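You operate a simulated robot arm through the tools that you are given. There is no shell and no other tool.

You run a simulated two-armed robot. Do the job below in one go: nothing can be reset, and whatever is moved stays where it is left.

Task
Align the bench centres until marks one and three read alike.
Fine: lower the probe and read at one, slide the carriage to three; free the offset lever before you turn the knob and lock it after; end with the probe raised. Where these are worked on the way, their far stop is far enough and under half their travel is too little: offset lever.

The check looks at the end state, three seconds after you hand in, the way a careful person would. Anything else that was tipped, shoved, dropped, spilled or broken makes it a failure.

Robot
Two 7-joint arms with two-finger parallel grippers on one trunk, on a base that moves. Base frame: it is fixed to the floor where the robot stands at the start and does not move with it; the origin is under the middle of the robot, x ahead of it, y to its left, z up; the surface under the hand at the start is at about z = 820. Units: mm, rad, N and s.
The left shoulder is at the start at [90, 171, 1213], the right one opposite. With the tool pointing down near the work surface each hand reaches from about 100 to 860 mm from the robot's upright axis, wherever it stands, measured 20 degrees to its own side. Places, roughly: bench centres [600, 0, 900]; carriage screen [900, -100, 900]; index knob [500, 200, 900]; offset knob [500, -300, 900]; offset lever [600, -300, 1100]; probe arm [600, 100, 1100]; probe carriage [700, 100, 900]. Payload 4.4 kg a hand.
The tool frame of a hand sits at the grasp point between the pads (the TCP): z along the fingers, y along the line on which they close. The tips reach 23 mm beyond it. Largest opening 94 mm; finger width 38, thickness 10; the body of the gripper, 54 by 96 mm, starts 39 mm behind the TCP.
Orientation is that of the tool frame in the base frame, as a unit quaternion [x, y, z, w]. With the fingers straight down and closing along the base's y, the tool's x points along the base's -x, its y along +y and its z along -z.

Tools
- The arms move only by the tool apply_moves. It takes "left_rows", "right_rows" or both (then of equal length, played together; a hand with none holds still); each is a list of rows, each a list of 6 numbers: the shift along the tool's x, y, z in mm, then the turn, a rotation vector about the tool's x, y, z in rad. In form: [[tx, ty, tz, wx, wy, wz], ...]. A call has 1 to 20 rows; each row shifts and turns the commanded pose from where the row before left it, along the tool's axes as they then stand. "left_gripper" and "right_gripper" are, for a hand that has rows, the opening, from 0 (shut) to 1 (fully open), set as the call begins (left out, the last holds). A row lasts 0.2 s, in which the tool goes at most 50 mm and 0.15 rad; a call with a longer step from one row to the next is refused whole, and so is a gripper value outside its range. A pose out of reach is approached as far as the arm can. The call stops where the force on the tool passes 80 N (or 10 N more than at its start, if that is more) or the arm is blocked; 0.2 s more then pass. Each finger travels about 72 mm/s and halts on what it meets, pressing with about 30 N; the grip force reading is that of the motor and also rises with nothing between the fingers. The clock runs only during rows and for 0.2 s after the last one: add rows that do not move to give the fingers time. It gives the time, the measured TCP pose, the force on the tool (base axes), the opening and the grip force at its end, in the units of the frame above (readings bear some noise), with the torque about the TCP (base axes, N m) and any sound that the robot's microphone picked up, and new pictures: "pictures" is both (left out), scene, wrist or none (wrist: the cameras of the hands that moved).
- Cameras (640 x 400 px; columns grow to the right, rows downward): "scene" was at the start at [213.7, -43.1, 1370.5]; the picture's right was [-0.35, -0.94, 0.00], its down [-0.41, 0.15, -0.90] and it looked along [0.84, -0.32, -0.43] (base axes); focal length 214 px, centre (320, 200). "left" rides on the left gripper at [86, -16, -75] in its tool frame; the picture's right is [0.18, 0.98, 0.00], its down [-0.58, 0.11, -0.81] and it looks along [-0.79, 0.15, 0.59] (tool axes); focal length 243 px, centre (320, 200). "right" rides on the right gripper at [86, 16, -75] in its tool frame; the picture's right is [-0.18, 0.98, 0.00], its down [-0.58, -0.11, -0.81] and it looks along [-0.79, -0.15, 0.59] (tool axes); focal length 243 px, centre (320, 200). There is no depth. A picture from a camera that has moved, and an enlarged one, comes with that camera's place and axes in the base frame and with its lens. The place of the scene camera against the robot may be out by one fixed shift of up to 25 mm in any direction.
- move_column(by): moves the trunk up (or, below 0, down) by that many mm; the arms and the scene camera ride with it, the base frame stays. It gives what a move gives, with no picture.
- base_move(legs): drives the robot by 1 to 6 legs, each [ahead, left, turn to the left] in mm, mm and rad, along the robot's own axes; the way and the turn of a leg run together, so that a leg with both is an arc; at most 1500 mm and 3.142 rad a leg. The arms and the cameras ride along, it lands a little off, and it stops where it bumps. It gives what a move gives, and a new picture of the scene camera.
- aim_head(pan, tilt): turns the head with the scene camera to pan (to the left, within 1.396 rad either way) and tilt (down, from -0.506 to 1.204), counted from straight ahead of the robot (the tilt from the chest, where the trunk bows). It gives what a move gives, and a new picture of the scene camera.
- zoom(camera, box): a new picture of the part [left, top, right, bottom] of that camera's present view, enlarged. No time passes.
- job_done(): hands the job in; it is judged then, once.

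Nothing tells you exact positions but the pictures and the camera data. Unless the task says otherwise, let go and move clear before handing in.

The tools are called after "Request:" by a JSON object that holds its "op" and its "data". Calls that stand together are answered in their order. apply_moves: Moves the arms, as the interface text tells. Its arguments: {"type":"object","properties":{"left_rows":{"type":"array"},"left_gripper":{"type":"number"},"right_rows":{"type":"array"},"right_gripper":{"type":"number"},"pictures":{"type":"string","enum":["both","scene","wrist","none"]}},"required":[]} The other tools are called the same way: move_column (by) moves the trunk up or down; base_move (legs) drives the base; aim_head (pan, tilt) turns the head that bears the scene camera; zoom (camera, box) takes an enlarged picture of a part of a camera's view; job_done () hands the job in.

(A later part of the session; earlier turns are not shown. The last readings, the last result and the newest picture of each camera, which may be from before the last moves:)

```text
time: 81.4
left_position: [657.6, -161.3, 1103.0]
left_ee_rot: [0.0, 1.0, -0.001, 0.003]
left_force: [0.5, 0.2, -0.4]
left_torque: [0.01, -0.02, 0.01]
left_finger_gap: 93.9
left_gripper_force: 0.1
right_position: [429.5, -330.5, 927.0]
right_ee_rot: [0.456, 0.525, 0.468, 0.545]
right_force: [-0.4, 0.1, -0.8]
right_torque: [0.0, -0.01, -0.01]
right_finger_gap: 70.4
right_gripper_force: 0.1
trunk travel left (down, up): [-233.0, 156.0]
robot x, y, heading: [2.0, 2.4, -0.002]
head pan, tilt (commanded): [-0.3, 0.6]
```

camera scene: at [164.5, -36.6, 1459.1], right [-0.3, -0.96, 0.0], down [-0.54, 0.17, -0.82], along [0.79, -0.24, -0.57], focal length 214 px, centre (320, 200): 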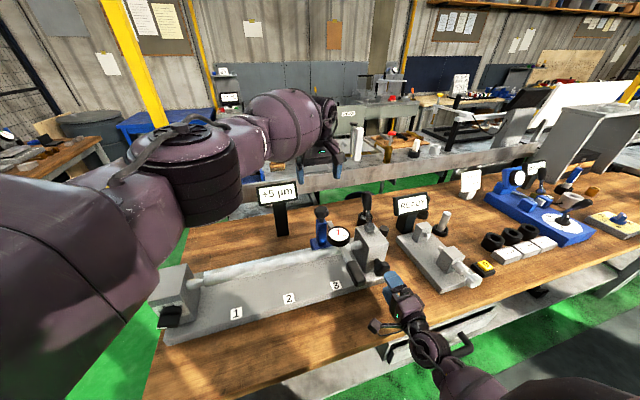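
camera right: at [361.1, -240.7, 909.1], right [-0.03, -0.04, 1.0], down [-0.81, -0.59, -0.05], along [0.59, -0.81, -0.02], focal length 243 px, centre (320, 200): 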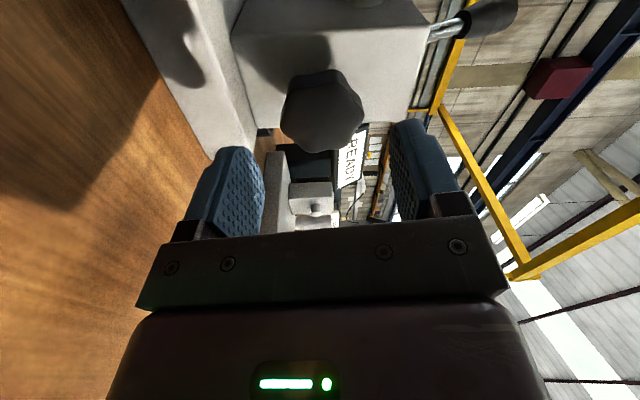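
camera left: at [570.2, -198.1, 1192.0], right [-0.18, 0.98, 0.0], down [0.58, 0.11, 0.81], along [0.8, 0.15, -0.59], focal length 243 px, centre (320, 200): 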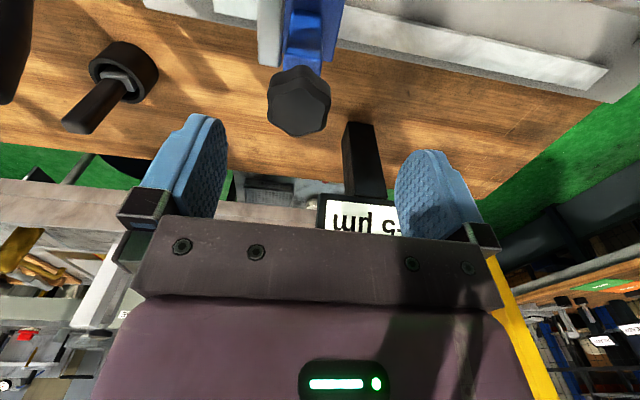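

Request:
{"op": "apply_moves", "data": {"left_rows": [[-4, -17, 0, 0, 0, 0], [-4, -17, 0, 0, 0, 0], [0, 0, 0, 0, 0, 0]], "left_gripper": 1.0, "pictures": "wrist"}}

Request:
{"op": "zoom", "data": {"camera": "scene", "box": [240, 140, 440, 290]}}

```text
time: 82.2
left_position: [667.2, -193.5, 1098.9]
left_ee_rot: [0.0, 1.0, 0.0, 0.003]
left_force: [-0.7, -0.8, -0.5]
left_torque: [-0.01, -0.01, 0.04]
left_finger_gap: 94.0
left_gripper_force: 0.0
right_position: [430.4, -329.3, 926.3]
right_ee_rot: [0.457, 0.526, 0.467, 0.544]
right_force: [-0.7, 0.4, -0.4]
right_torque: [0.0, -0.06, 0.0]
right_finger_gap: 70.6
right_gripper_force: 0.0
trunk travel left (down, up): [-233.0, 156.0]
robot x, y, heading: [3.2, -1.1, 0.003]
head pan, tilt (commanded): [-0.3, 0.6]
camera left: at [580.5, -210.9, 1173.8], right [-0.18, 0.98, 0.0], down [0.58, 0.11, 0.81], along [0.8, 0.15, -0.59], focal length 243 px, centre (320, 200)
```

left: 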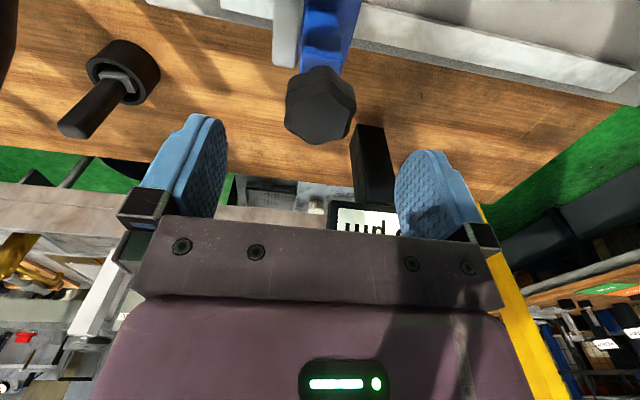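

```text
2.67 times, centred on (340, 215) of scene
camera zoom: at [205.7, -36.9, 1364.8], right [-0.3, -0.96, 0.0], down [-0.54, 0.17, -0.83], along [0.79, -0.24, -0.56], focal length 572 px, centre (267, 160)
```

zoom: 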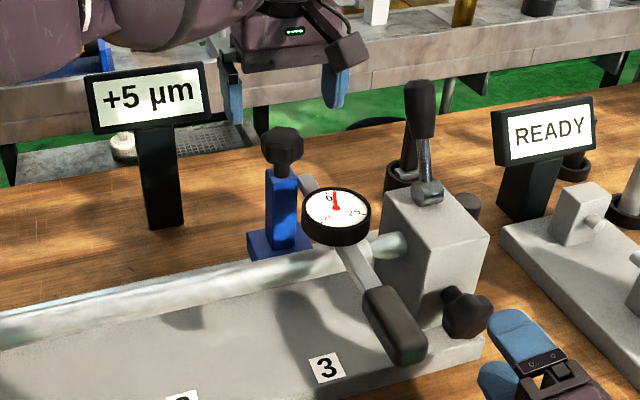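

Now within reach, right above the knob. Descend and grip it.

Request:
{"op": "apply_moves", "data": {"left_rows": [[0, 0, 25, 0, 0, 0], [0.5, 0, 25, 0, 0, 0], [0.5, 0, 13, 0, 0, 0], [0, 0, 0, 0, 0, 0]], "left_gripper": 1.0, "pictures": "none"}}

Request:
{"op": "apply_moves", "data": {"left_rows": [[0, 0, 0, 0, 0, 0], [0, 0, 0, 0, 0, 0], [0, 0, 0, 0, 0, 0], [0, 0, 0, 0, 0, 0]], "left_gripper": 0.0, "pictures": "wrist"}}

Request:
{"op": "zoom", "data": {"camera": "scene", "box": [240, 140, 440, 290]}}

```text
time: 83.2
left_position: [666.5, -195.0, 1035.0]
left_ee_rot: [0.0, 1.0, 0.001, 0.003]
left_force: [-0.6, 0.0, 0.2]
left_torque: [-0.02, 0.01, 0.02]
left_finger_gap: 93.9
left_gripper_force: 0.1
right_position: [429.6, -329.8, 926.7]
right_ee_rot: [0.457, 0.525, 0.468, 0.544]
right_force: [0.1, 0.0, 0.5]
right_torque: [0.01, -0.04, 0.02]
right_finger_gap: 70.3
right_gripper_force: 0.1
trunk travel left (down, up): [-233.0, 156.0]
robot x, y, heading: [2.5, 3.2, -0.004]
head pan, tilt (commanded): [-0.3, 0.6]
```

```text
time: 84.2
left_position: [666.2, -195.8, 1035.4]
left_ee_rot: [0.0, 1.0, 0.0, 0.003]
left_force: [-0.5, 0.9, -1.0]
left_torque: [-0.43, -0.31, 0.08]
left_finger_gap: 43.7
left_gripper_force: 45.3
right_position: [429.4, -328.9, 927.0]
right_ee_rot: [0.458, 0.526, 0.468, 0.544]
right_force: [-0.3, 0.5, 0.1]
right_torque: [-0.02, -0.01, 0.03]
right_finger_gap: 70.5
right_gripper_force: 0.1
trunk travel left (down, up): [-233.0, 156.0]
robot x, y, heading: [2.0, 2.3, -0.001]
head pan, tilt (commanded): [-0.3, 0.6]
camera left: at [579.6, -213.1, 1109.7], right [-0.18, 0.98, 0.0], down [0.58, 0.11, 0.81], along [0.8, 0.15, -0.59], focal length 243 px, centre (320, 200)
```

left: 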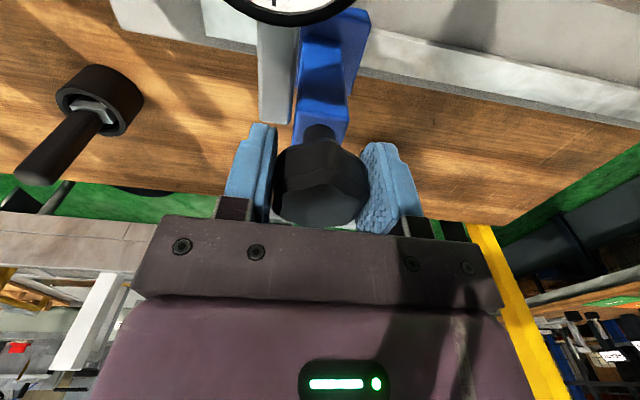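

```text
2.67 times, centred on (340, 215) of scene
camera zoom: at [205.7, -37.1, 1364.7], right [-0.3, -0.95, 0.0], down [-0.54, 0.17, -0.83], along [0.79, -0.24, -0.56], focal length 572 px, centre (267, 160)
```

zoom: 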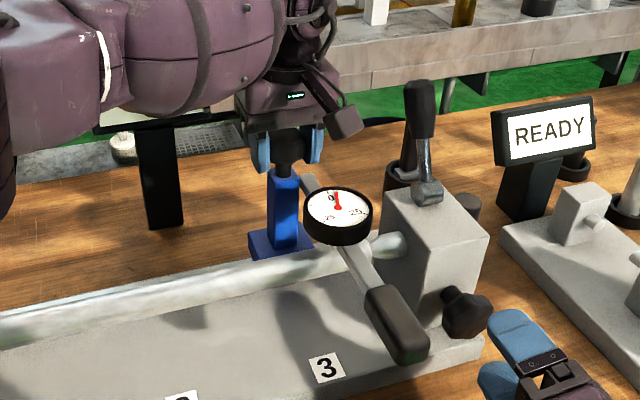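

Gripped at y≈-196. Sliding back to mark 1 (+300 mm).

Request:
{"op": "apply_moves", "data": {"left_rows": [[0, 10, 0, 0, 0, 0], [0, 15, 0, 0, 0, 0], [0, 15, 0, 0, 0, 0], [0, 15, 0, 0, 0, 0], [0, 15, 0, 0, 0, 0], [0, 15, 0, 0, 0, 0], [0, 15, 0, 0, 0, 0], [0, 15, 0, 0, 0, 0], [0, 15, 0, 0, 0, 0], [0, 15, 0, 0, 0, 0]], "left_gripper": 0.0, "pictures": "none"}}

Request:
{"op": "apply_moves", "data": {"left_rows": [[0, 15, 0, 0, 0, 0], [0, 15, 0, 0, 0, 0], [0, 15, 0, 0, 0, 0], [0, 15, 0, 0, 0, 0], [0, 15, 0, 0, 0, 0], [0, 15, 0, 0, 0, 0], [0, 15, 0, 0, 0, 0], [0, 15, 0, 0, 0, 0], [0, 15, 0, 0, 0, 0], [0, 15, 0, 0, 0, 0], [0, 0, 0, 0, 0, 0]], "left_gripper": 0.0, "pictures": "both"}}

Request:
{"op": "zoom", "data": {"camera": "scene", "box": [130, 140, 310, 300]}}

```text
time: 86.4
left_position: [666.7, -46.5, 1034.5]
left_ee_rot: [-0.001, 1.0, 0.0, 0.002]
left_force: [18.7, 2.5, -2.2]
left_torque: [-0.91, -0.86, -0.17]
left_finger_gap: 43.7
left_gripper_force: 45.3
right_position: [431.6, -327.6, 926.1]
right_ee_rot: [0.457, 0.526, 0.468, 0.543]
right_force: [-0.4, -0.8, 0.2]
right_torque: [0.01, 0.0, -0.02]
right_finger_gap: 70.5
right_gripper_force: 0.1
trunk travel left (down, up): [-233.0, 156.0]
robot x, y, heading: [-1.1, -1.3, -0.0]
head pan, tilt (commanded): [-0.3, 0.6]
```

```text
time: 88.8
left_position: [665.4, 100.2, 1034.7]
left_ee_rot: [0.0, 1.0, 0.001, 0.001]
left_force: [-4.7, 2.2, -13.0]
left_torque: [-0.54, 0.93, -0.61]
left_finger_gap: 44.1
left_gripper_force: 45.6
right_position: [429.2, -329.8, 925.8]
right_ee_rot: [0.457, 0.525, 0.467, 0.544]
right_force: [0.6, 0.2, 0.6]
right_torque: [0.01, 0.03, -0.03]
right_finger_gap: 70.4
right_gripper_force: 0.0
trunk travel left (down, up): [-233.0, 156.0]
robot x, y, heading: [-1.1, -2.7, -0.001]
head pan, tilt (commanded): [-0.3, 0.6]
camera scene: at [206.5, -36.6, 1364.5], right [-0.3, -0.96, 0.0], down [-0.54, 0.17, -0.82], along [0.79, -0.24, -0.57], focal length 214 px, centre (320, 200)
camera left: at [579.6, 82.8, 1110.0], right [-0.18, 0.98, 0.0], down [0.58, 0.11, 0.81], along [0.79, 0.15, -0.59], focal length 243 px, centre (320, 200)
```

scene: 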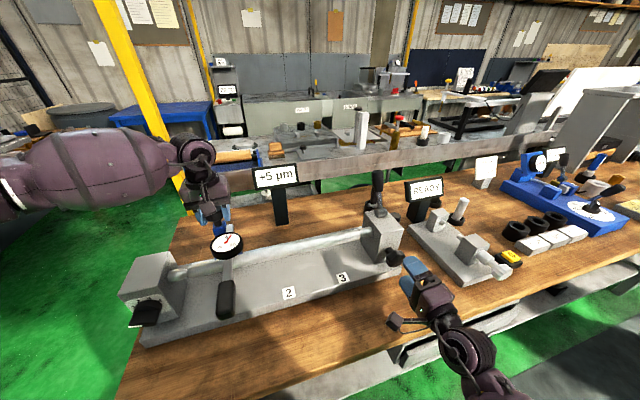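
left: 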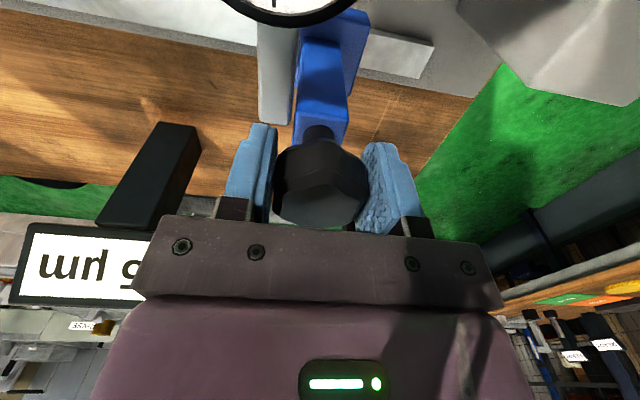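

```text
2.50 times, centred on (220, 220) of scene
camera zoom: at [206.5, -36.6, 1364.5], right [-0.3, -0.96, 0.0], down [-0.54, 0.17, -0.82], along [0.79, -0.24, -0.57], focal length 536 px, centre (570, 150)
```

zoom: 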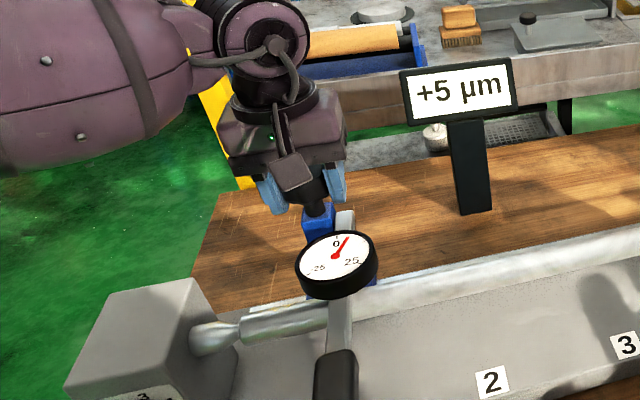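

Request:
{"op": "apply_moves", "data": {"left_rows": [[0, 4, -0.5, 0, 0, 0], [0, 0, -0.5, 0, 0, 0]], "left_gripper": 0.0, "pictures": "none"}}

Request:
{"op": "zoom", "data": {"camera": "scene", "box": [190, 220, 260, 265]}}

Request:
{"op": "zoom", "data": {"camera": "scene", "box": [240, 160, 310, 205]}}

```text
time: 89.4
left_position: [665.8, 103.9, 1035.3]
left_ee_rot: [-0.001, 1.0, 0.001, 0.001]
left_force: [-3.7, 1.2, -25.0]
left_torque: [-0.6, -0.63, -0.12]
left_finger_gap: 44.0
left_gripper_force: 44.7
right_position: [430.3, -329.7, 925.5]
right_ee_rot: [0.457, 0.526, 0.467, 0.543]
right_force: [-0.5, 0.5, 0.3]
right_torque: [-0.04, 0.02, 0.01]
right_finger_gap: 70.5
right_gripper_force: 0.1
trunk travel left (down, up): [-233.0, 156.0]
robot x, y, heading: [1.5, 0.0, 0.002]
head pan, tilt (commanded): [-0.3, 0.6]
```

```text
8.89 times, centred on (225, 242) of scene
camera zoom: at [207.2, -36.6, 1364.3], right [-0.3, -0.95, 0.0], down [-0.54, 0.17, -0.82], along [0.79, -0.24, -0.57], focal length 1906 px, centre (1164, -178)
```

zoom: 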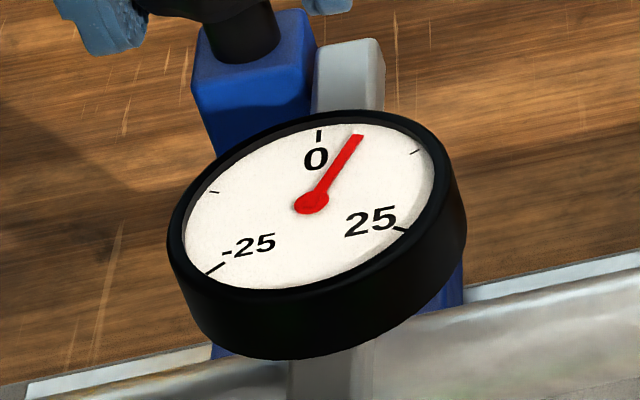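

```text
8.89 times, centred on (275, 182) of scene
camera zoom: at [207.2, -36.6, 1364.3], right [-0.3, -0.95, 0.0], down [-0.54, 0.17, -0.82], along [0.79, -0.24, -0.57], focal length 1906 px, centre (720, 356)
```

zoom: 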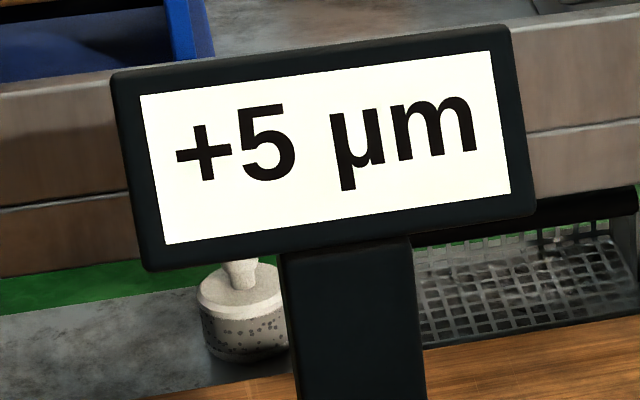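

Mark 1 still reads +5 µm (dial ≈5.6), so it is unaffected by the offset; mark 3 is at about 4.0. I'd like them closer. First a tighter look at the dial here for reference.

Request:
{"op": "zoom", "data": {"camera": "scene", "box": [207, 231, 243, 254]}}

Request:
{"op": "zoom", "data": {"camera": "right", "box": [0, 0, 640, 400]}}

```text
16.00 times, centred on (225, 242) of scene
camera zoom: at [207.2, -36.6, 1364.3], right [-0.3, -0.95, 0.0], down [-0.54, 0.17, -0.82], along [0.79, -0.24, -0.57], focal length 3432 px, centre (1840, -480)
```

zoom: 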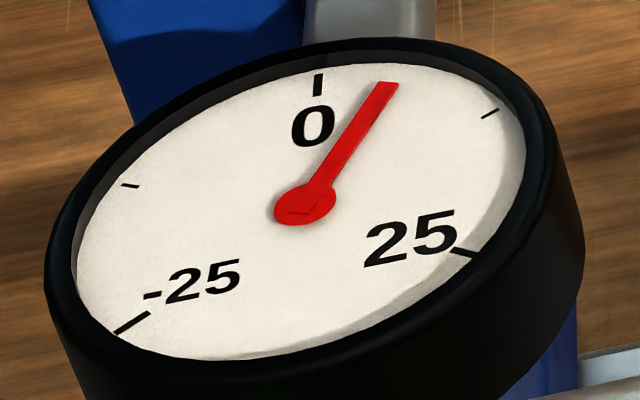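

```text
1.00 times, centred on (320, 200) of right (not enlarged: the box is as wide or as high as the picture)
camera zoom: at [356.9, -241.1, 927.2], right [-0.03, -0.04, 1.0], down [-0.81, -0.59, -0.05], along [0.59, -0.81, -0.02], focal length 243 px, centre (320, 200)
```

zoom: 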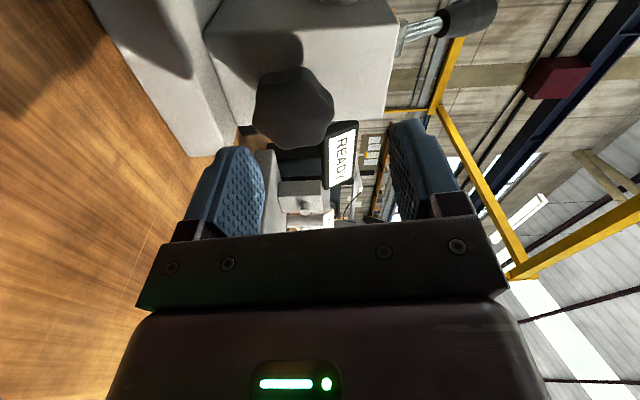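

Mark 1 reference: dial ≈5.6 µm. Now slide back to mark 3.

Request:
{"op": "apply_moves", "data": {"left_rows": [[0, -10, 1, 0, 0, 0], [0, -15, 0, 0, 0, 0], [0, -15, 0, 0, 0, 0], [0, -15, 0, 0, 0, 0], [0, -15, 0, 0, 0, 0], [0, -15, 0, 0, 0, 0], [0, -15, 0, 0, 0, 0], [0, -15, 0, 0, 0, 0], [0, -15, 0, 0, 0, 0], [0, -15, 0, 0, 0, 0]], "left_gripper": 0.0, "pictures": "none"}}

Request:
{"op": "apply_moves", "data": {"left_rows": [[0, -15, 0, 0, 0, 0], [0, -15, 0, 0, 0, 0], [0, -15, 0, 0, 0, 0], [0, -15, 0, 0, 0, 0], [0, -15, 0, 0, 0, 0], [0, -15, 0, 0, 0, 0], [0, -15, 0, 0, 0, 0], [0, -15, 0, 0, 0, 0], [0, -15, 0, 0, 0, 0], [0, -15, 0, 0, 0, 0], [0, -3, 0, 0, 0, 0], [0, 0, 0, 0, 0, 0]], "left_gripper": 0.0, "pictures": "scene"}}

```text
time: 91.6
left_position: [666.4, -42.3, 1035.6]
left_ee_rot: [-0.001, 1.0, 0.0, 0.001]
left_force: [-4.4, -2.9, -27.8]
left_torque: [-0.23, 0.35, 0.4]
left_finger_gap: 44.0
left_gripper_force: 45.0
right_position: [431.4, -329.7, 924.4]
right_ee_rot: [0.457, 0.526, 0.467, 0.544]
right_force: [-0.4, 0.1, 0.5]
right_torque: [0.03, 0.01, 0.0]
right_finger_gap: 70.4
right_gripper_force: 0.1
trunk travel left (down, up): [-233.0, 156.0]
robot x, y, heading: [0.8, 1.5, 0.0]
head pan, tilt (commanded): [-0.3, 0.6]
```

```text
time: 94.2
left_position: [666.1, -194.6, 1035.3]
left_ee_rot: [0.001, 1.0, -0.002, 0.001]
left_force: [-7.4, 0.6, -12.4]
left_torque: [-0.82, 1.12, -0.36]
left_finger_gap: 43.9
left_gripper_force: 44.8
right_position: [429.7, -330.0, 926.4]
right_ee_rot: [0.458, 0.525, 0.468, 0.544]
right_force: [-0.6, 0.1, 0.0]
right_torque: [0.03, -0.01, 0.04]
right_finger_gap: 70.4
right_gripper_force: 0.2
trunk travel left (down, up): [-233.0, 156.0]
robot x, y, heading: [1.5, 0.9, -0.002]
head pan, tilt (commanded): [-0.3, 0.6]
camera scene: at [206.1, -37.3, 1364.6], right [-0.3, -0.95, 0.0], down [-0.54, 0.17, -0.82], along [0.79, -0.24, -0.57], focal length 214 px, centre (320, 200)
```

scene: 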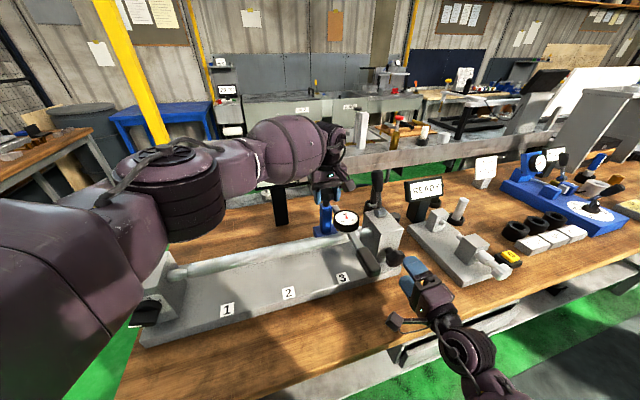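

At mark 3 again (y≈-194.6). Release, lift and withdraw the left hand.

Request:
{"op": "apply_moves", "data": {"left_rows": [[0, 0, 0, 0, 0, 0], [0, 0, 0, 0, 0, 0], [0, 0, 0, 0, 0, 0], [0, 0, -15, 0, 0, 0], [0, 0, -35, 0, 0, 0], [0, 0, -45, 0, 0, 0], [0, 0, -45, 0, 0, 0], [0, 0, -45, 0, 0, 0], [10, 45, 0, 0, 0, 0], [10, 45, 0, 0, 0, 0], [10, 45, 0, 0, 0, 0], [10, 45, 0, 0, 0, 0], [10, 45, 0, 0, 0, 0], [10, 45, 0, 0, 0, 0]], "left_gripper": 1.0, "pictures": "scene"}}

Request:
{"op": "zoom", "data": {"camera": "scene", "box": [328, 207, 366, 232]}}

Request:
{"op": "zoom", "data": {"camera": "scene", "box": [240, 150, 440, 290]}}

```text
time: 97.2
left_position: [609.7, 81.3, 1222.9]
left_ee_rot: [0.0, 1.0, 0.0, 0.003]
left_force: [0.9, -0.1, -0.6]
left_torque: [0.01, 0.03, 0.02]
left_finger_gap: 94.1
left_gripper_force: 0.1
right_position: [429.8, -329.3, 927.6]
right_ee_rot: [0.457, 0.526, 0.467, 0.544]
right_force: [-0.2, 0.4, -0.4]
right_torque: [0.0, -0.01, 0.03]
right_finger_gap: 70.5
right_gripper_force: 0.1
trunk travel left (down, up): [-233.0, 156.0]
robot x, y, heading: [0.9, -0.7, -0.002]
head pan, tilt (commanded): [-0.3, 0.6]
camera scene: at [205.5, -35.8, 1364.8], right [-0.3, -0.96, 0.0], down [-0.54, 0.17, -0.83], along [0.79, -0.24, -0.56], focal length 214 px, centre (320, 200)
```

scene: 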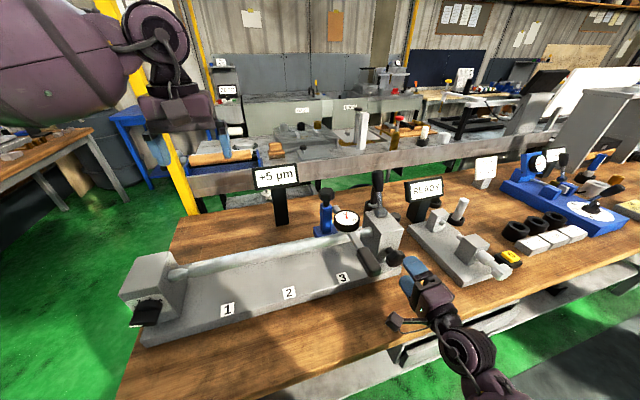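

```text
16.00 times, centred on (347, 220) of scene
camera zoom: at [205.5, -35.8, 1364.8], right [-0.3, -0.96, 0.0], down [-0.54, 0.17, -0.83], along [0.79, -0.24, -0.56], focal length 3432 px, centre (-112, -112)
```

zoom: 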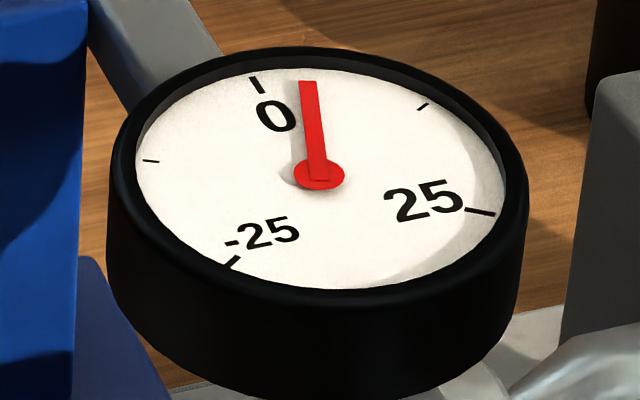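

```text
2.86 times, centred on (340, 220) of scene
camera zoom: at [205.5, -35.8, 1364.8], right [-0.3, -0.96, 0.0], down [-0.54, 0.17, -0.83], along [0.79, -0.24, -0.56], focal length 613 px, centre (263, 143)
```

zoom: 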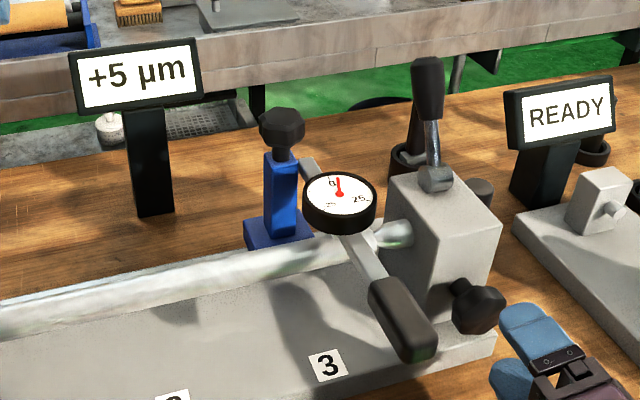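

Mark 3's dial reads ≈4.2 vs ≈5.6 at mark 1. I'll re-approach the knob with the right hand to turn it back by about 0.12 rad.

Request:
{"op": "apply_moves", "data": {"right_rows": [[1.7, -18.9, 0, 0, 0, 0], [0, 0, 0, 0, 0, 0], [0, 0, 16, 0, 0, 0], [0, 0, 16, 0, 0, 0], [0, 0, 16, 0, 0, 0], [0, 0, 16, 0, 0, 0], [0, 0, 0, 0, 0, 0]], "right_gripper": 0.8, "pictures": "wrist"}}

```text
time: 98.8
left_position: [610.2, 80.1, 1224.4]
left_ee_rot: [0.0, 1.0, 0.0, 0.002]
left_force: [0.0, -0.3, -1.3]
left_torque: [0.03, -0.01, 0.03]
left_finger_gap: 93.9
left_gripper_force: 0.1
right_position: [494.9, -332.4, 908.4]
right_ee_rot: [0.457, 0.525, 0.468, 0.544]
right_force: [-0.5, -0.9, 0.1]
right_torque: [0.01, 0.0, -0.02]
right_finger_gap: 75.2
right_gripper_force: 0.0
trunk travel left (down, up): [-233.0, 156.0]
robot x, y, heading: [-2.2, -0.6, 0.001]
head pan, tilt (commanded): [-0.3, 0.6]
camera right: at [420.5, -243.8, 909.7], right [-0.03, -0.04, 1.0], down [-0.81, -0.59, -0.05], along [0.59, -0.81, -0.01], focal length 243 px, centre (320, 200)
```

right: 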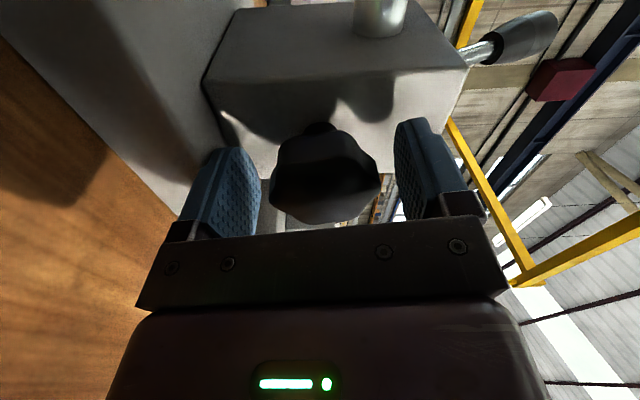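

Centred. Close on the knob and check the dial before turning.

Request:
{"op": "apply_moves", "data": {"right_rows": [[0, 0, 0, 0, 0, 0], [0, 0, 0, 0, 0, 0], [0, 0, 0, 0, 0, 0], [0, 0, 0, 0, 0, 0]], "right_gripper": 0.0, "pictures": "none"}}

Request:
{"op": "zoom", "data": {"camera": "scene", "box": [328, 207, 366, 232]}}

```text
time: 99.8
left_position: [609.5, 80.1, 1223.2]
left_ee_rot: [0.0, 1.0, 0.0, 0.002]
left_force: [-0.3, -0.1, 0.3]
left_torque: [0.0, 0.03, 0.0]
left_finger_gap: 93.9
left_gripper_force: 0.0
right_position: [493.8, -331.1, 907.4]
right_ee_rot: [0.456, 0.524, 0.469, 0.546]
right_force: [6.1, -2.3, 13.4]
right_torque: [-0.01, 0.96, 0.0]
right_finger_gap: 49.9
right_gripper_force: 44.9
trunk travel left (down, up): [-233.0, 156.0]
robot x, y, heading: [0.1, 1.6, -0.001]
head pan, tilt (commanded): [-0.3, 0.6]
```

```text
16.00 times, centred on (347, 220) of scene
camera zoom: at [205.6, -36.9, 1364.9], right [-0.3, -0.95, 0.0], down [-0.54, 0.17, -0.83], along [0.79, -0.24, -0.56], focal length 3432 px, centre (-112, -112)
```

zoom: 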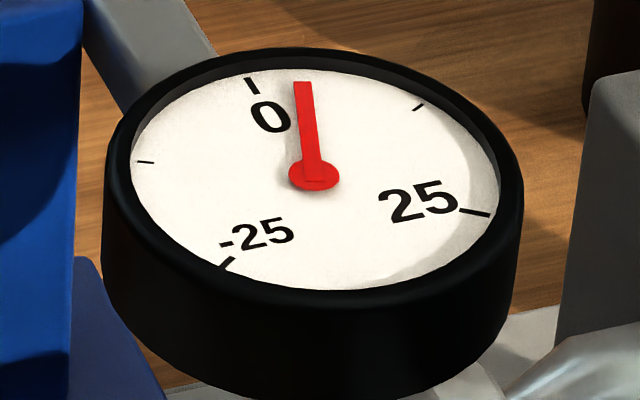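

Reading unchanged by the grip. Turn back clockwise by 0.13 rad.

Request:
{"op": "apply_moves", "data": {"right_rows": [[0, 0.8, 0, 0, 0, 0], [0, 0, 0, 0, 0, 0.065], [0, 0, 0, 0, 0, 0.065], [0, 0, 0, 0, 0, 0]], "right_gripper": 0.0, "pictures": "none"}}

Request:
{"op": "zoom", "data": {"camera": "scene", "box": [328, 207, 366, 232]}}

```text
time: 100.8
left_position: [610.4, 78.9, 1223.8]
left_ee_rot: [0.0, 1.0, 0.0, 0.002]
left_force: [0.2, 0.8, 0.3]
left_torque: [-0.01, -0.02, 0.0]
left_finger_gap: 93.8
left_gripper_force: 0.0
right_position: [493.9, -332.2, 909.6]
right_ee_rot: [0.49, 0.494, 0.502, 0.513]
right_force: [6.0, -7.6, 12.6]
right_torque: [0.0, 1.37, 0.09]
right_finger_gap: 49.8
right_gripper_force: 44.9
trunk travel left (down, up): [-233.0, 156.0]
robot x, y, heading: [0.0, 0.2, -0.006]
head pan, tilt (commanded): [-0.3, 0.6]
```

```text
16.00 times, centred on (347, 220) of scene
camera zoom: at [205.5, -37.5, 1364.8], right [-0.3, -0.95, 0.0], down [-0.54, 0.17, -0.83], along [0.79, -0.24, -0.56], focal length 3432 px, centre (-112, -112)
```

zoom: 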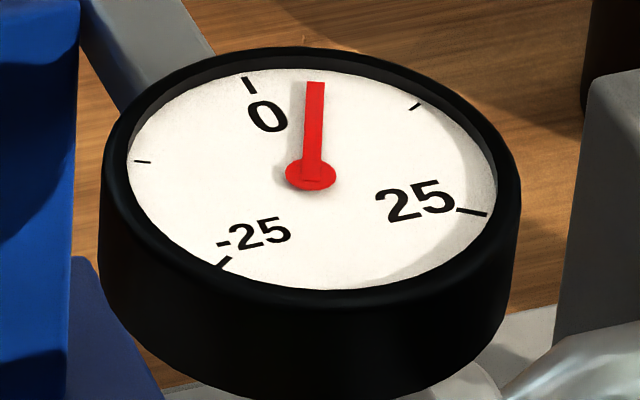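

The dial now matches mark 1 (≈5.6). Relieve the side load and release the knob.

Request:
{"op": "apply_moves", "data": {"right_rows": [[-0.3, 0.8, 0.4, 0, 0, 0], [0, 0, 0, 0, 0, 0]], "right_gripper": 0.0, "pictures": "none"}}

Request:
{"op": "apply_moves", "data": {"right_rows": [[0, 0, 0, 0, 0, 0], [0, 0, 0, 0, 0, 0], [0, 0, 0, 0, 0, 0]], "right_gripper": 0.8, "pictures": "none"}}

Request:
{"op": "zoom", "data": {"camera": "scene", "box": [328, 207, 366, 232]}}

```text
time: 101.4
left_position: [609.4, 78.5, 1223.2]
left_ee_rot: [0.0, 1.0, 0.0, 0.003]
left_force: [-1.0, -0.5, 1.1]
left_torque: [0.02, 0.02, -0.01]
left_finger_gap: 93.8
left_gripper_force: 0.1
right_position: [494.2, -332.2, 909.5]
right_ee_rot: [0.49, 0.496, 0.502, 0.512]
right_force: [-1.8, -2.0, 4.0]
right_torque: [0.04, 0.5, -0.62]
right_finger_gap: 49.5
right_gripper_force: 45.2
trunk travel left (down, up): [-233.0, 156.0]
robot x, y, heading: [1.1, -0.5, -0.003]
head pan, tilt (commanded): [-0.3, 0.6]
```

```text
time: 102.2
left_position: [610.2, 78.7, 1222.8]
left_ee_rot: [0.0, 1.0, 0.0, 0.003]
left_force: [-0.4, -0.2, 0.1]
left_torque: [-0.01, -0.01, -0.01]
left_finger_gap: 94.3
left_gripper_force: 0.1
right_position: [494.5, -332.2, 910.4]
right_ee_rot: [0.49, 0.495, 0.501, 0.513]
right_force: [0.3, 0.0, -0.1]
right_torque: [0.02, 0.0, 0.04]
right_finger_gap: 75.3
right_gripper_force: 0.0
trunk travel left (down, up): [-233.0, 156.0]
robot x, y, heading: [-3.3, 0.1, 0.002]
head pan, tilt (commanded): [-0.3, 0.6]
```

```text
16.00 times, centred on (347, 220) of scene
camera zoom: at [205.7, -37.2, 1364.7], right [-0.3, -0.95, 0.0], down [-0.54, 0.17, -0.83], along [0.79, -0.24, -0.56], focal length 3432 px, centre (-112, -112)
```

zoom: 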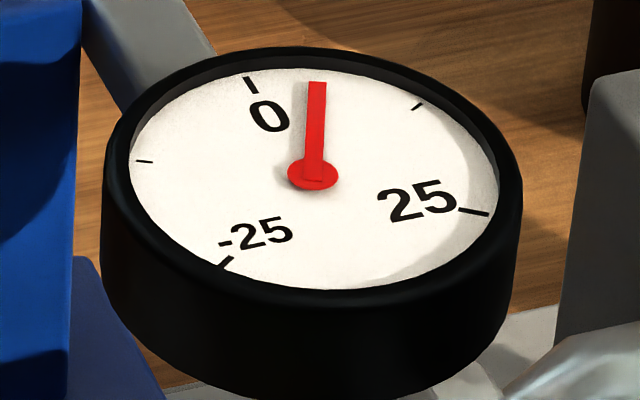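

The release held (≈5.5). Now I'll withdraw the right hand straight back from the knob.

Request:
{"op": "apply_moves", "data": {"right_rows": [[0, 0, -22, 0, 0, 0], [0, 0, -22, 0, 0, 0], [0, 0, -22, 0, 0, 0], [0, 15, 0, 0, 0, 0], [0, 15, 0, 0, 0, 0], [0, 0, 0, 0, 0, 0]], "right_gripper": 0.8, "pictures": "scene"}}

Request:
{"op": "zoom", "data": {"camera": "scene", "box": [240, 150, 440, 290]}}

```text
time: 103.6
left_position: [609.7, 79.5, 1223.2]
left_ee_rot: [0.0, 1.0, 0.0, 0.003]
left_force: [0.4, -0.5, 0.1]
left_torque: [0.01, 0.0, -0.01]
left_finger_gap: 94.0
left_gripper_force: 0.1
right_position: [427.6, -329.6, 939.5]
right_ee_rot: [0.491, 0.495, 0.502, 0.512]
right_force: [0.4, 0.1, -1.1]
right_torque: [-0.02, -0.01, 0.01]
right_finger_gap: 75.2
right_gripper_force: 0.1
trunk travel left (down, up): [-233.0, 156.0]
robot x, y, heading: [-0.6, -0.2, -0.002]
head pan, tilt (commanded): [-0.3, 0.6]
camera scene: at [205.8, -37.3, 1364.7], right [-0.3, -0.95, 0.0], down [-0.54, 0.17, -0.83], along [0.79, -0.24, -0.56], focal length 214 px, centre (320, 200)
```

scene: 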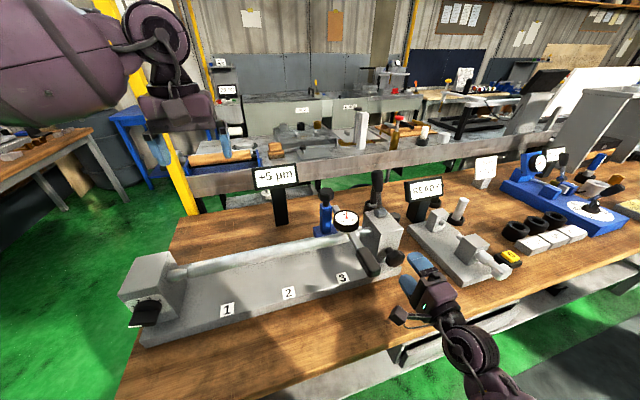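

```text
2.86 times, centred on (340, 220) of scene
camera zoom: at [205.8, -37.3, 1364.7], right [-0.3, -0.95, 0.0], down [-0.54, 0.17, -0.83], along [0.79, -0.24, -0.56], focal length 613 px, centre (263, 143)
```

zoom: 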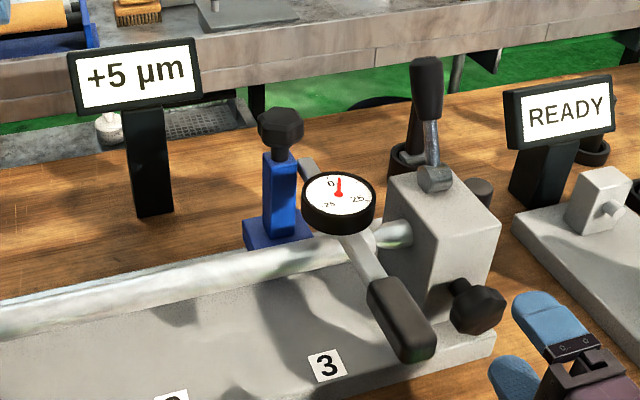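

Now raise the trunk again so the right arm can swing back to pointing down.

Request:
{"op": "move_column", "data": {"by": 90}}

```text
time: 104.9
left_position: [604.9, 76.8, 1312.1]
left_ee_rot: [0.0, 1.0, 0.001, 0.002]
left_force: [-0.8, 0.0, -0.1]
left_torque: [-0.01, -0.01, 0.02]
left_finger_gap: 93.6
left_gripper_force: 0.1
right_position: [428.6, -330.4, 1029.3]
right_ee_rot: [0.49, 0.495, 0.502, 0.512]
right_force: [0.3, -1.4, -0.1]
right_torque: [-0.01, -0.01, -0.04]
right_finger_gap: 75.0
right_gripper_force: 0.0
trunk travel left (down, up): [-323.0, 66.0]
robot x, y, heading: [0.2, -1.0, 0.002]
head pan, tilt (commanded): [-0.3, 0.6]
```

Request:
{"op": "apply_moves", "data": {"right_rows": [[-7.5, 31, 5.5, 0, 0, 0], [-7.5, 31, 5.5, 0, 0, 0], [0, 0, 0, 0.1428, 0, 0], [0, 0, 0, 0.1428, 0, 0], [0, 0, 0, 0.1428, 0, 0], [0, 0, 0, 0.1428, 0, 0], [0, 0, 0, 0.1428, 0, 0], [0, 0, 0, 0.1428, 0, 0], [0, 0, 0, 0.1428, 0, 0], [0, 0, 0, 0.1428, 0, 0], [0, 0, 0, 0.1428, 0, 0], [0, 0, 0, 0.1428, 0, 0], [0, 0, 0, 0.1428, 0, 0], [0, 0, 0, 0, 0, 0]], "right_gripper": 0.8, "pictures": "both"}}

```text
time: 107.9
left_position: [603.3, 76.4, 1312.0]
left_ee_rot: [0.0, 1.0, -0.001, 0.003]
left_force: [-0.5, 0.3, 0.4]
left_torque: [0.01, -0.01, 0.02]
left_finger_gap: 94.2
left_gripper_force: 0.1
right_position: [435.5, -344.0, 1091.1]
right_ee_rot: [0.709, 0.705, 0.004, 0.015]
right_force: [-0.6, -0.1, -0.8]
right_torque: [0.0, 0.02, -0.02]
right_finger_gap: 75.2
right_gripper_force: 0.0
trunk travel left (down, up): [-323.0, 66.0]
robot x, y, heading: [-1.1, -2.7, -0.001]
head pan, tilt (commanded): [-0.3, 0.6]
camera scene: at [162.4, -37.3, 1459.4], right [-0.3, -0.95, 0.0], down [-0.54, 0.17, -0.83], along [0.79, -0.24, -0.56], focal length 214 px, centre (320, 200)
camera right: at [450.8, -256.8, 1164.6], right [0.98, -0.19, 0.03], down [-0.14, -0.57, 0.81], along [-0.14, -0.8, -0.58], focal length 243 px, centre (320, 200)
```

scene: 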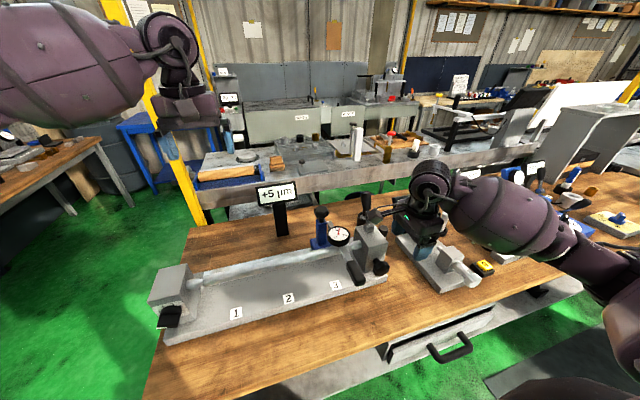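
right: 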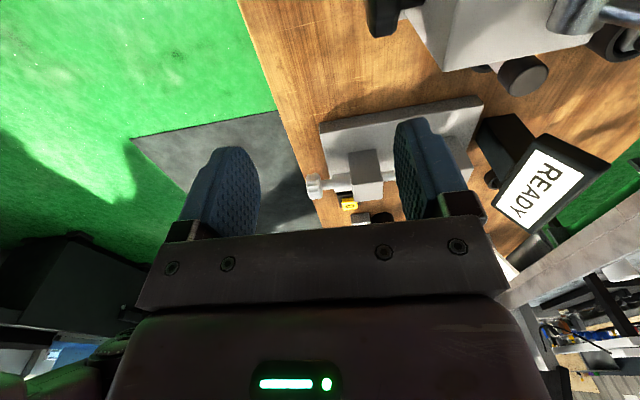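

Pointing down again, with the fingers closing along x. I'll go above the lever end at about (645, -334).

Request:
{"op": "apply_moves", "data": {"right_rows": [[0, 0, -42, 0, 0, 0], [0, 0, -42, 0, 0, 0], [1.7, 35, 0, 0, 0, 0], [1.7, 35, 0, 0, 0, 0], [1.7, 35, 0, 0, 0, 0], [1.7, 35, 0, 0, 0, 0], [1.7, 35, 0, 0, 0, 0], [1.5, 35, 0, 0, 0, 0], [0, 0, 0, 0, 0, 0]], "right_gripper": 0.9, "pictures": "both"}}

Request:
{"op": "zoom", "data": {"camera": "scene", "box": [280, 130, 480, 290]}}

```text
time: 109.9
left_position: [604.0, 75.1, 1310.9]
left_ee_rot: [-0.001, 1.0, 0.001, 0.003]
left_force: [1.0, -1.1, 0.0]
left_torque: [0.01, 0.0, 0.02]
left_finger_gap: 94.0
left_gripper_force: 0.1
right_position: [643.4, -334.4, 1184.2]
right_ee_rot: [0.709, 0.705, 0.005, 0.017]
right_force: [-0.3, -0.4, 0.4]
right_torque: [0.03, -0.02, 0.05]
right_finger_gap: 84.6
right_gripper_force: 0.1
trunk travel left (down, up): [-323.0, 66.0]
robot x, y, heading: [-3.7, 2.0, -0.002]
head pan, tilt (commanded): [-0.3, 0.6]
camera scene: at [162.1, -37.7, 1459.5], right [-0.3, -0.95, 0.0], down [-0.54, 0.17, -0.83], along [0.79, -0.24, -0.56], focal length 214 px, centre (320, 200)
camera right: at [657.6, -247.3, 1256.3], right [0.98, -0.19, 0.03], down [-0.14, -0.57, 0.81], along [-0.14, -0.8, -0.58], focal length 243 px, centre (320, 200)
```

scene: 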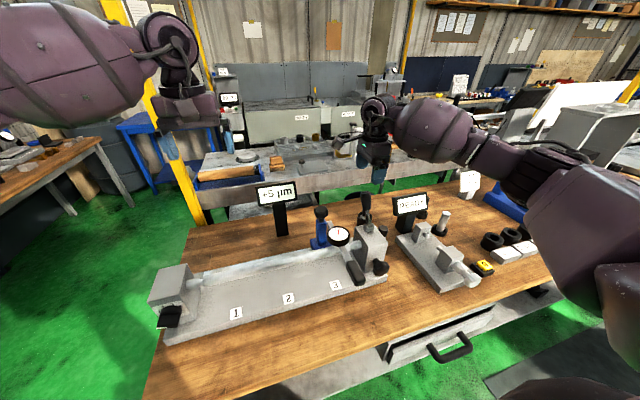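
right: 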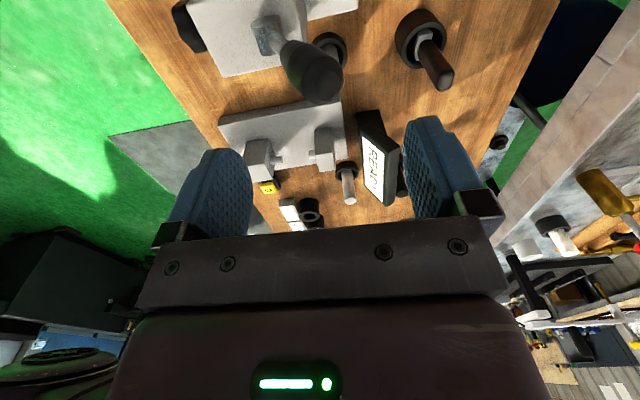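

```text
2.50 times, centred on (380, 210) of scene
camera zoom: at [162.1, -37.7, 1459.5], right [-0.3, -0.95, 0.0], down [-0.54, 0.17, -0.83], along [0.79, -0.24, -0.56], focal length 536 px, centre (170, 175)
```

zoom: 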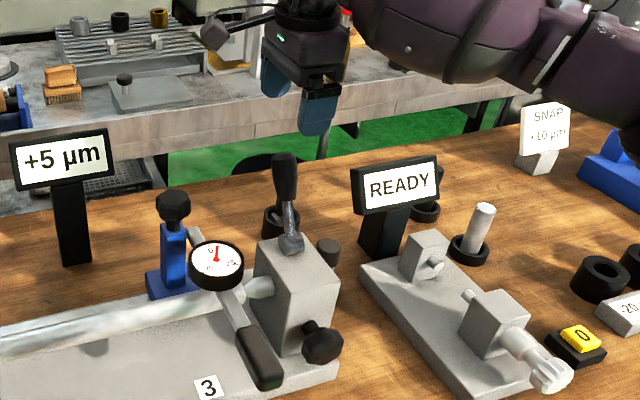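

The lever end is at (649, -334, 1094), right below. Descend so the open fingers straddle it front and back.

Request:
{"op": "apply_moves", "data": {"right_rows": [[0, 0, 24, 0, 0, 0], [0, 0, 24, 0, 0, 0], [0, 0, 24, 0, 0, 0], [0, 0, 24, 0, 0, 0], [0, 0, 0, 0, 0, 0]], "right_gripper": 0.9, "pictures": "wrist"}}

Request:
{"op": "zoom", "data": {"camera": "scene", "box": [280, 130, 480, 290]}}

```text
time: 111.1
left_position: [604.1, 77.0, 1312.1]
left_ee_rot: [0.001, 1.0, 0.0, 0.002]
left_force: [0.2, 0.0, 1.3]
left_torque: [0.0, 0.0, 0.03]
left_finger_gap: 93.9
left_gripper_force: 0.1
right_position: [646.1, -336.3, 1083.3]
right_ee_rot: [0.708, 0.706, 0.006, 0.017]
right_force: [-0.3, 0.2, -0.4]
right_torque: [-0.01, 0.03, -0.02]
right_finger_gap: 84.4
right_gripper_force: 0.1
trunk travel left (down, up): [-323.0, 66.0]
robot x, y, heading: [0.3, -2.2, -0.001]
head pan, tilt (commanded): [-0.3, 0.6]
camera right: at [661.0, -249.0, 1157.3], right [0.98, -0.19, 0.03], down [-0.14, -0.57, 0.81], along [-0.14, -0.8, -0.58], focal length 243 px, centre (320, 200)
```

right: 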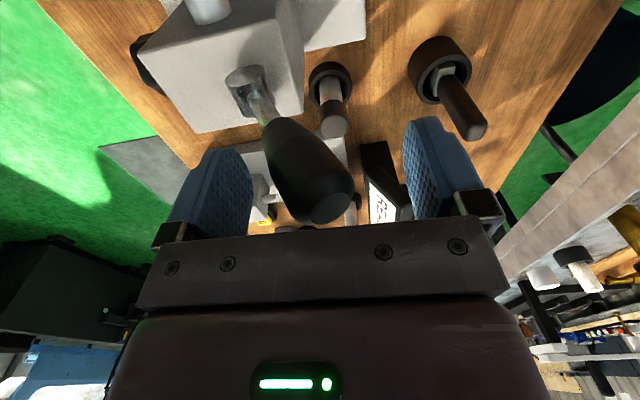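

```text
2.50 times, centred on (380, 210) of scene
camera zoom: at [162.7, -37.0, 1459.4], right [-0.3, -0.95, 0.0], down [-0.54, 0.17, -0.83], along [0.79, -0.24, -0.56], focal length 536 px, centre (170, 175)
```

zoom: 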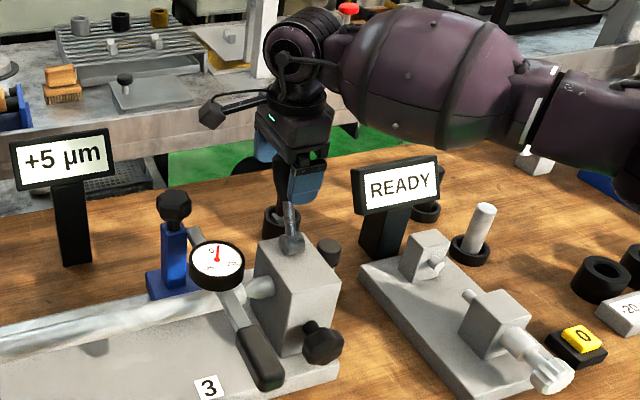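

The fingers straddle the lever with clearance. Pull it toward the robot (–x) with the far finger.

Request:
{"op": "apply_moves", "data": {"right_rows": [[0, -10, 0, 0, 0, 0], [0, -10, 0, 0, 0, 0], [0, -8, 0, 0, 0, 0], [0, -8, 0, 0, 0, 0], [0, -8, 0, 0, 0, 0], [0, -8, 0, 0, 0, 0], [0, -8, 0, 0, 0, 0]], "right_gripper": 0.9, "pictures": "wrist"}}

Request:
{"op": "zoom", "data": {"camera": "scene", "box": [280, 130, 480, 290]}}

```text
time: 112.7
left_position: [604.1, 77.0, 1312.0]
left_ee_rot: [-0.001, 1.0, -0.001, 0.002]
left_force: [-0.2, -0.6, 0.1]
left_torque: [0.03, -0.02, -0.04]
left_finger_gap: 93.9
left_gripper_force: 0.1
right_position: [585.8, -337.5, 1084.1]
right_ee_rot: [0.709, 0.705, 0.005, 0.016]
right_force: [1.7, 0.0, 0.4]
right_torque: [-0.01, 0.01, -0.01]
right_finger_gap: 84.7
right_gripper_force: 0.1
trunk travel left (down, up): [-323.0, 66.0]
robot x, y, heading: [-1.1, -0.6, 0.001]
head pan, tilt (commanded): [-0.3, 0.6]
camera right: at [601.4, -250.0, 1158.5], right [0.98, -0.19, 0.03], down [-0.14, -0.57, 0.81], along [-0.14, -0.8, -0.58], focal length 243 px, centre (320, 200)
```

right: 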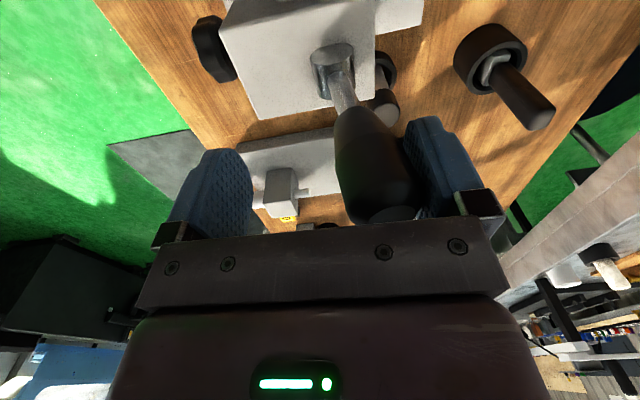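

```text
2.50 times, centred on (380, 210) of scene
camera zoom: at [162.7, -37.3, 1459.4], right [-0.3, -0.95, 0.0], down [-0.54, 0.17, -0.83], along [0.79, -0.24, -0.56], focal length 536 px, centre (170, 175)
```

zoom: 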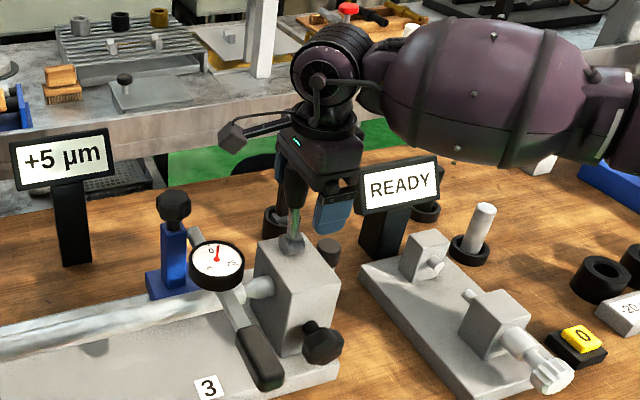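

The far finger has brought the lever upright. Continue to its near (locked) stop.

Request:
{"op": "apply_moves", "data": {"right_rows": [[0, -8, 0, 0, 0, 0], [0, -8, 0, 0, 0, 0], [0, -8, 0, 0, 0, 0], [0, -6, 0, 0, 0, 0]], "right_gripper": 0.9, "pictures": "none"}}

Request:
{"op": "zoom", "data": {"camera": "scene", "box": [280, 130, 480, 290]}}

```text
time: 113.7
left_position: [603.8, 75.4, 1311.7]
left_ee_rot: [0.0, 1.0, 0.0, 0.004]
left_force: [-0.1, -0.5, -0.8]
left_torque: [-0.01, -0.01, -0.01]
left_finger_gap: 93.9
left_gripper_force: 0.0
right_position: [555.9, -336.9, 1083.2]
right_ee_rot: [0.71, 0.704, 0.005, 0.017]
right_force: [0.7, 0.3, 0.4]
right_torque: [0.02, -0.06, -0.02]
right_finger_gap: 85.0
right_gripper_force: 0.8
trunk travel left (down, up): [-323.0, 66.0]
robot x, y, heading: [-2.5, 0.5, 0.002]
head pan, tilt (commanded): [-0.3, 0.6]
```

```text
2.50 times, centred on (380, 210) of scene
camera zoom: at [162.8, -37.3, 1459.4], right [-0.3, -0.95, 0.0], down [-0.54, 0.17, -0.83], along [0.79, -0.24, -0.56], focal length 536 px, centre (170, 175)
```

zoom: 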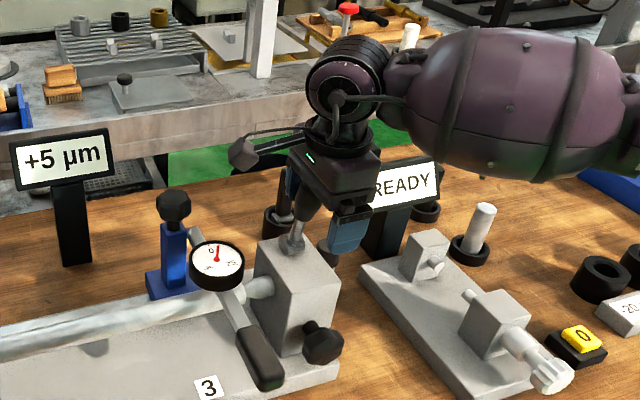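

Request:
{"op": "apply_moves", "data": {"right_rows": [[0, -5, 0, 0, 0, 0], [0, -5, 0, 0, 0, 0], [0, -4, 0, 0, 0, 0]], "right_gripper": 0.9, "pictures": "wrist"}}

Request:
{"op": "zoom", "data": {"camera": "scene", "box": [280, 130, 480, 290]}}

```text
time: 114.5
left_position: [603.0, 76.4, 1312.3]
left_ee_rot: [0.0, 1.0, 0.0, 0.004]
left_force: [0.4, 1.1, 0.6]
left_torque: [0.0, 0.04, -0.03]
left_finger_gap: 94.1
left_gripper_force: 0.2
right_position: [542.3, -335.6, 1082.2]
right_ee_rot: [0.71, 0.704, 0.005, 0.015]
right_force: [1.0, 0.3, 0.7]
right_torque: [-0.01, 0.0, 0.01]
right_finger_gap: 84.5
right_gripper_force: 0.1
trunk travel left (down, up): [-323.0, 66.0]
robot x, y, heading: [-0.6, 2.1, -0.004]
head pan, tilt (commanded): [-0.3, 0.6]
camera right: at [557.0, -248.3, 1155.5], right [0.98, -0.19, 0.03], down [-0.14, -0.57, 0.81], along [-0.14, -0.8, -0.58], focal length 243 px, centre (320, 200)
```

right: 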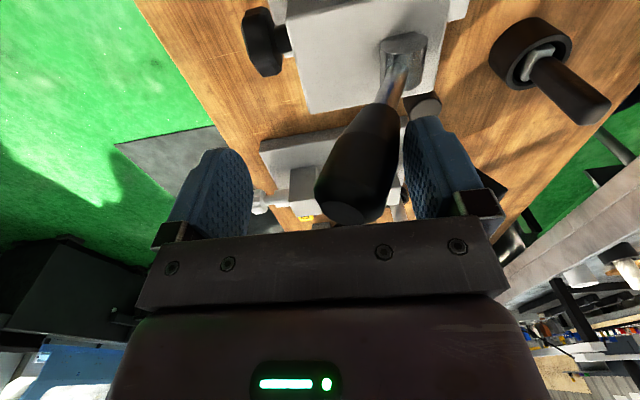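

```text
2.50 times, centred on (380, 210) of scene
camera zoom: at [162.7, -37.2, 1459.4], right [-0.3, -0.95, 0.0], down [-0.54, 0.17, -0.83], along [0.79, -0.24, -0.56], focal length 536 px, centre (170, 175)
```

zoom: 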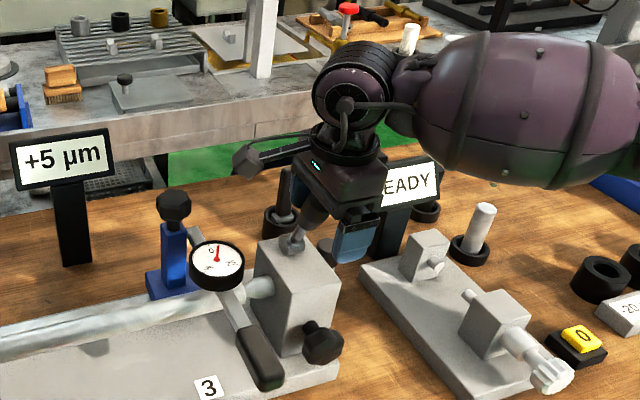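

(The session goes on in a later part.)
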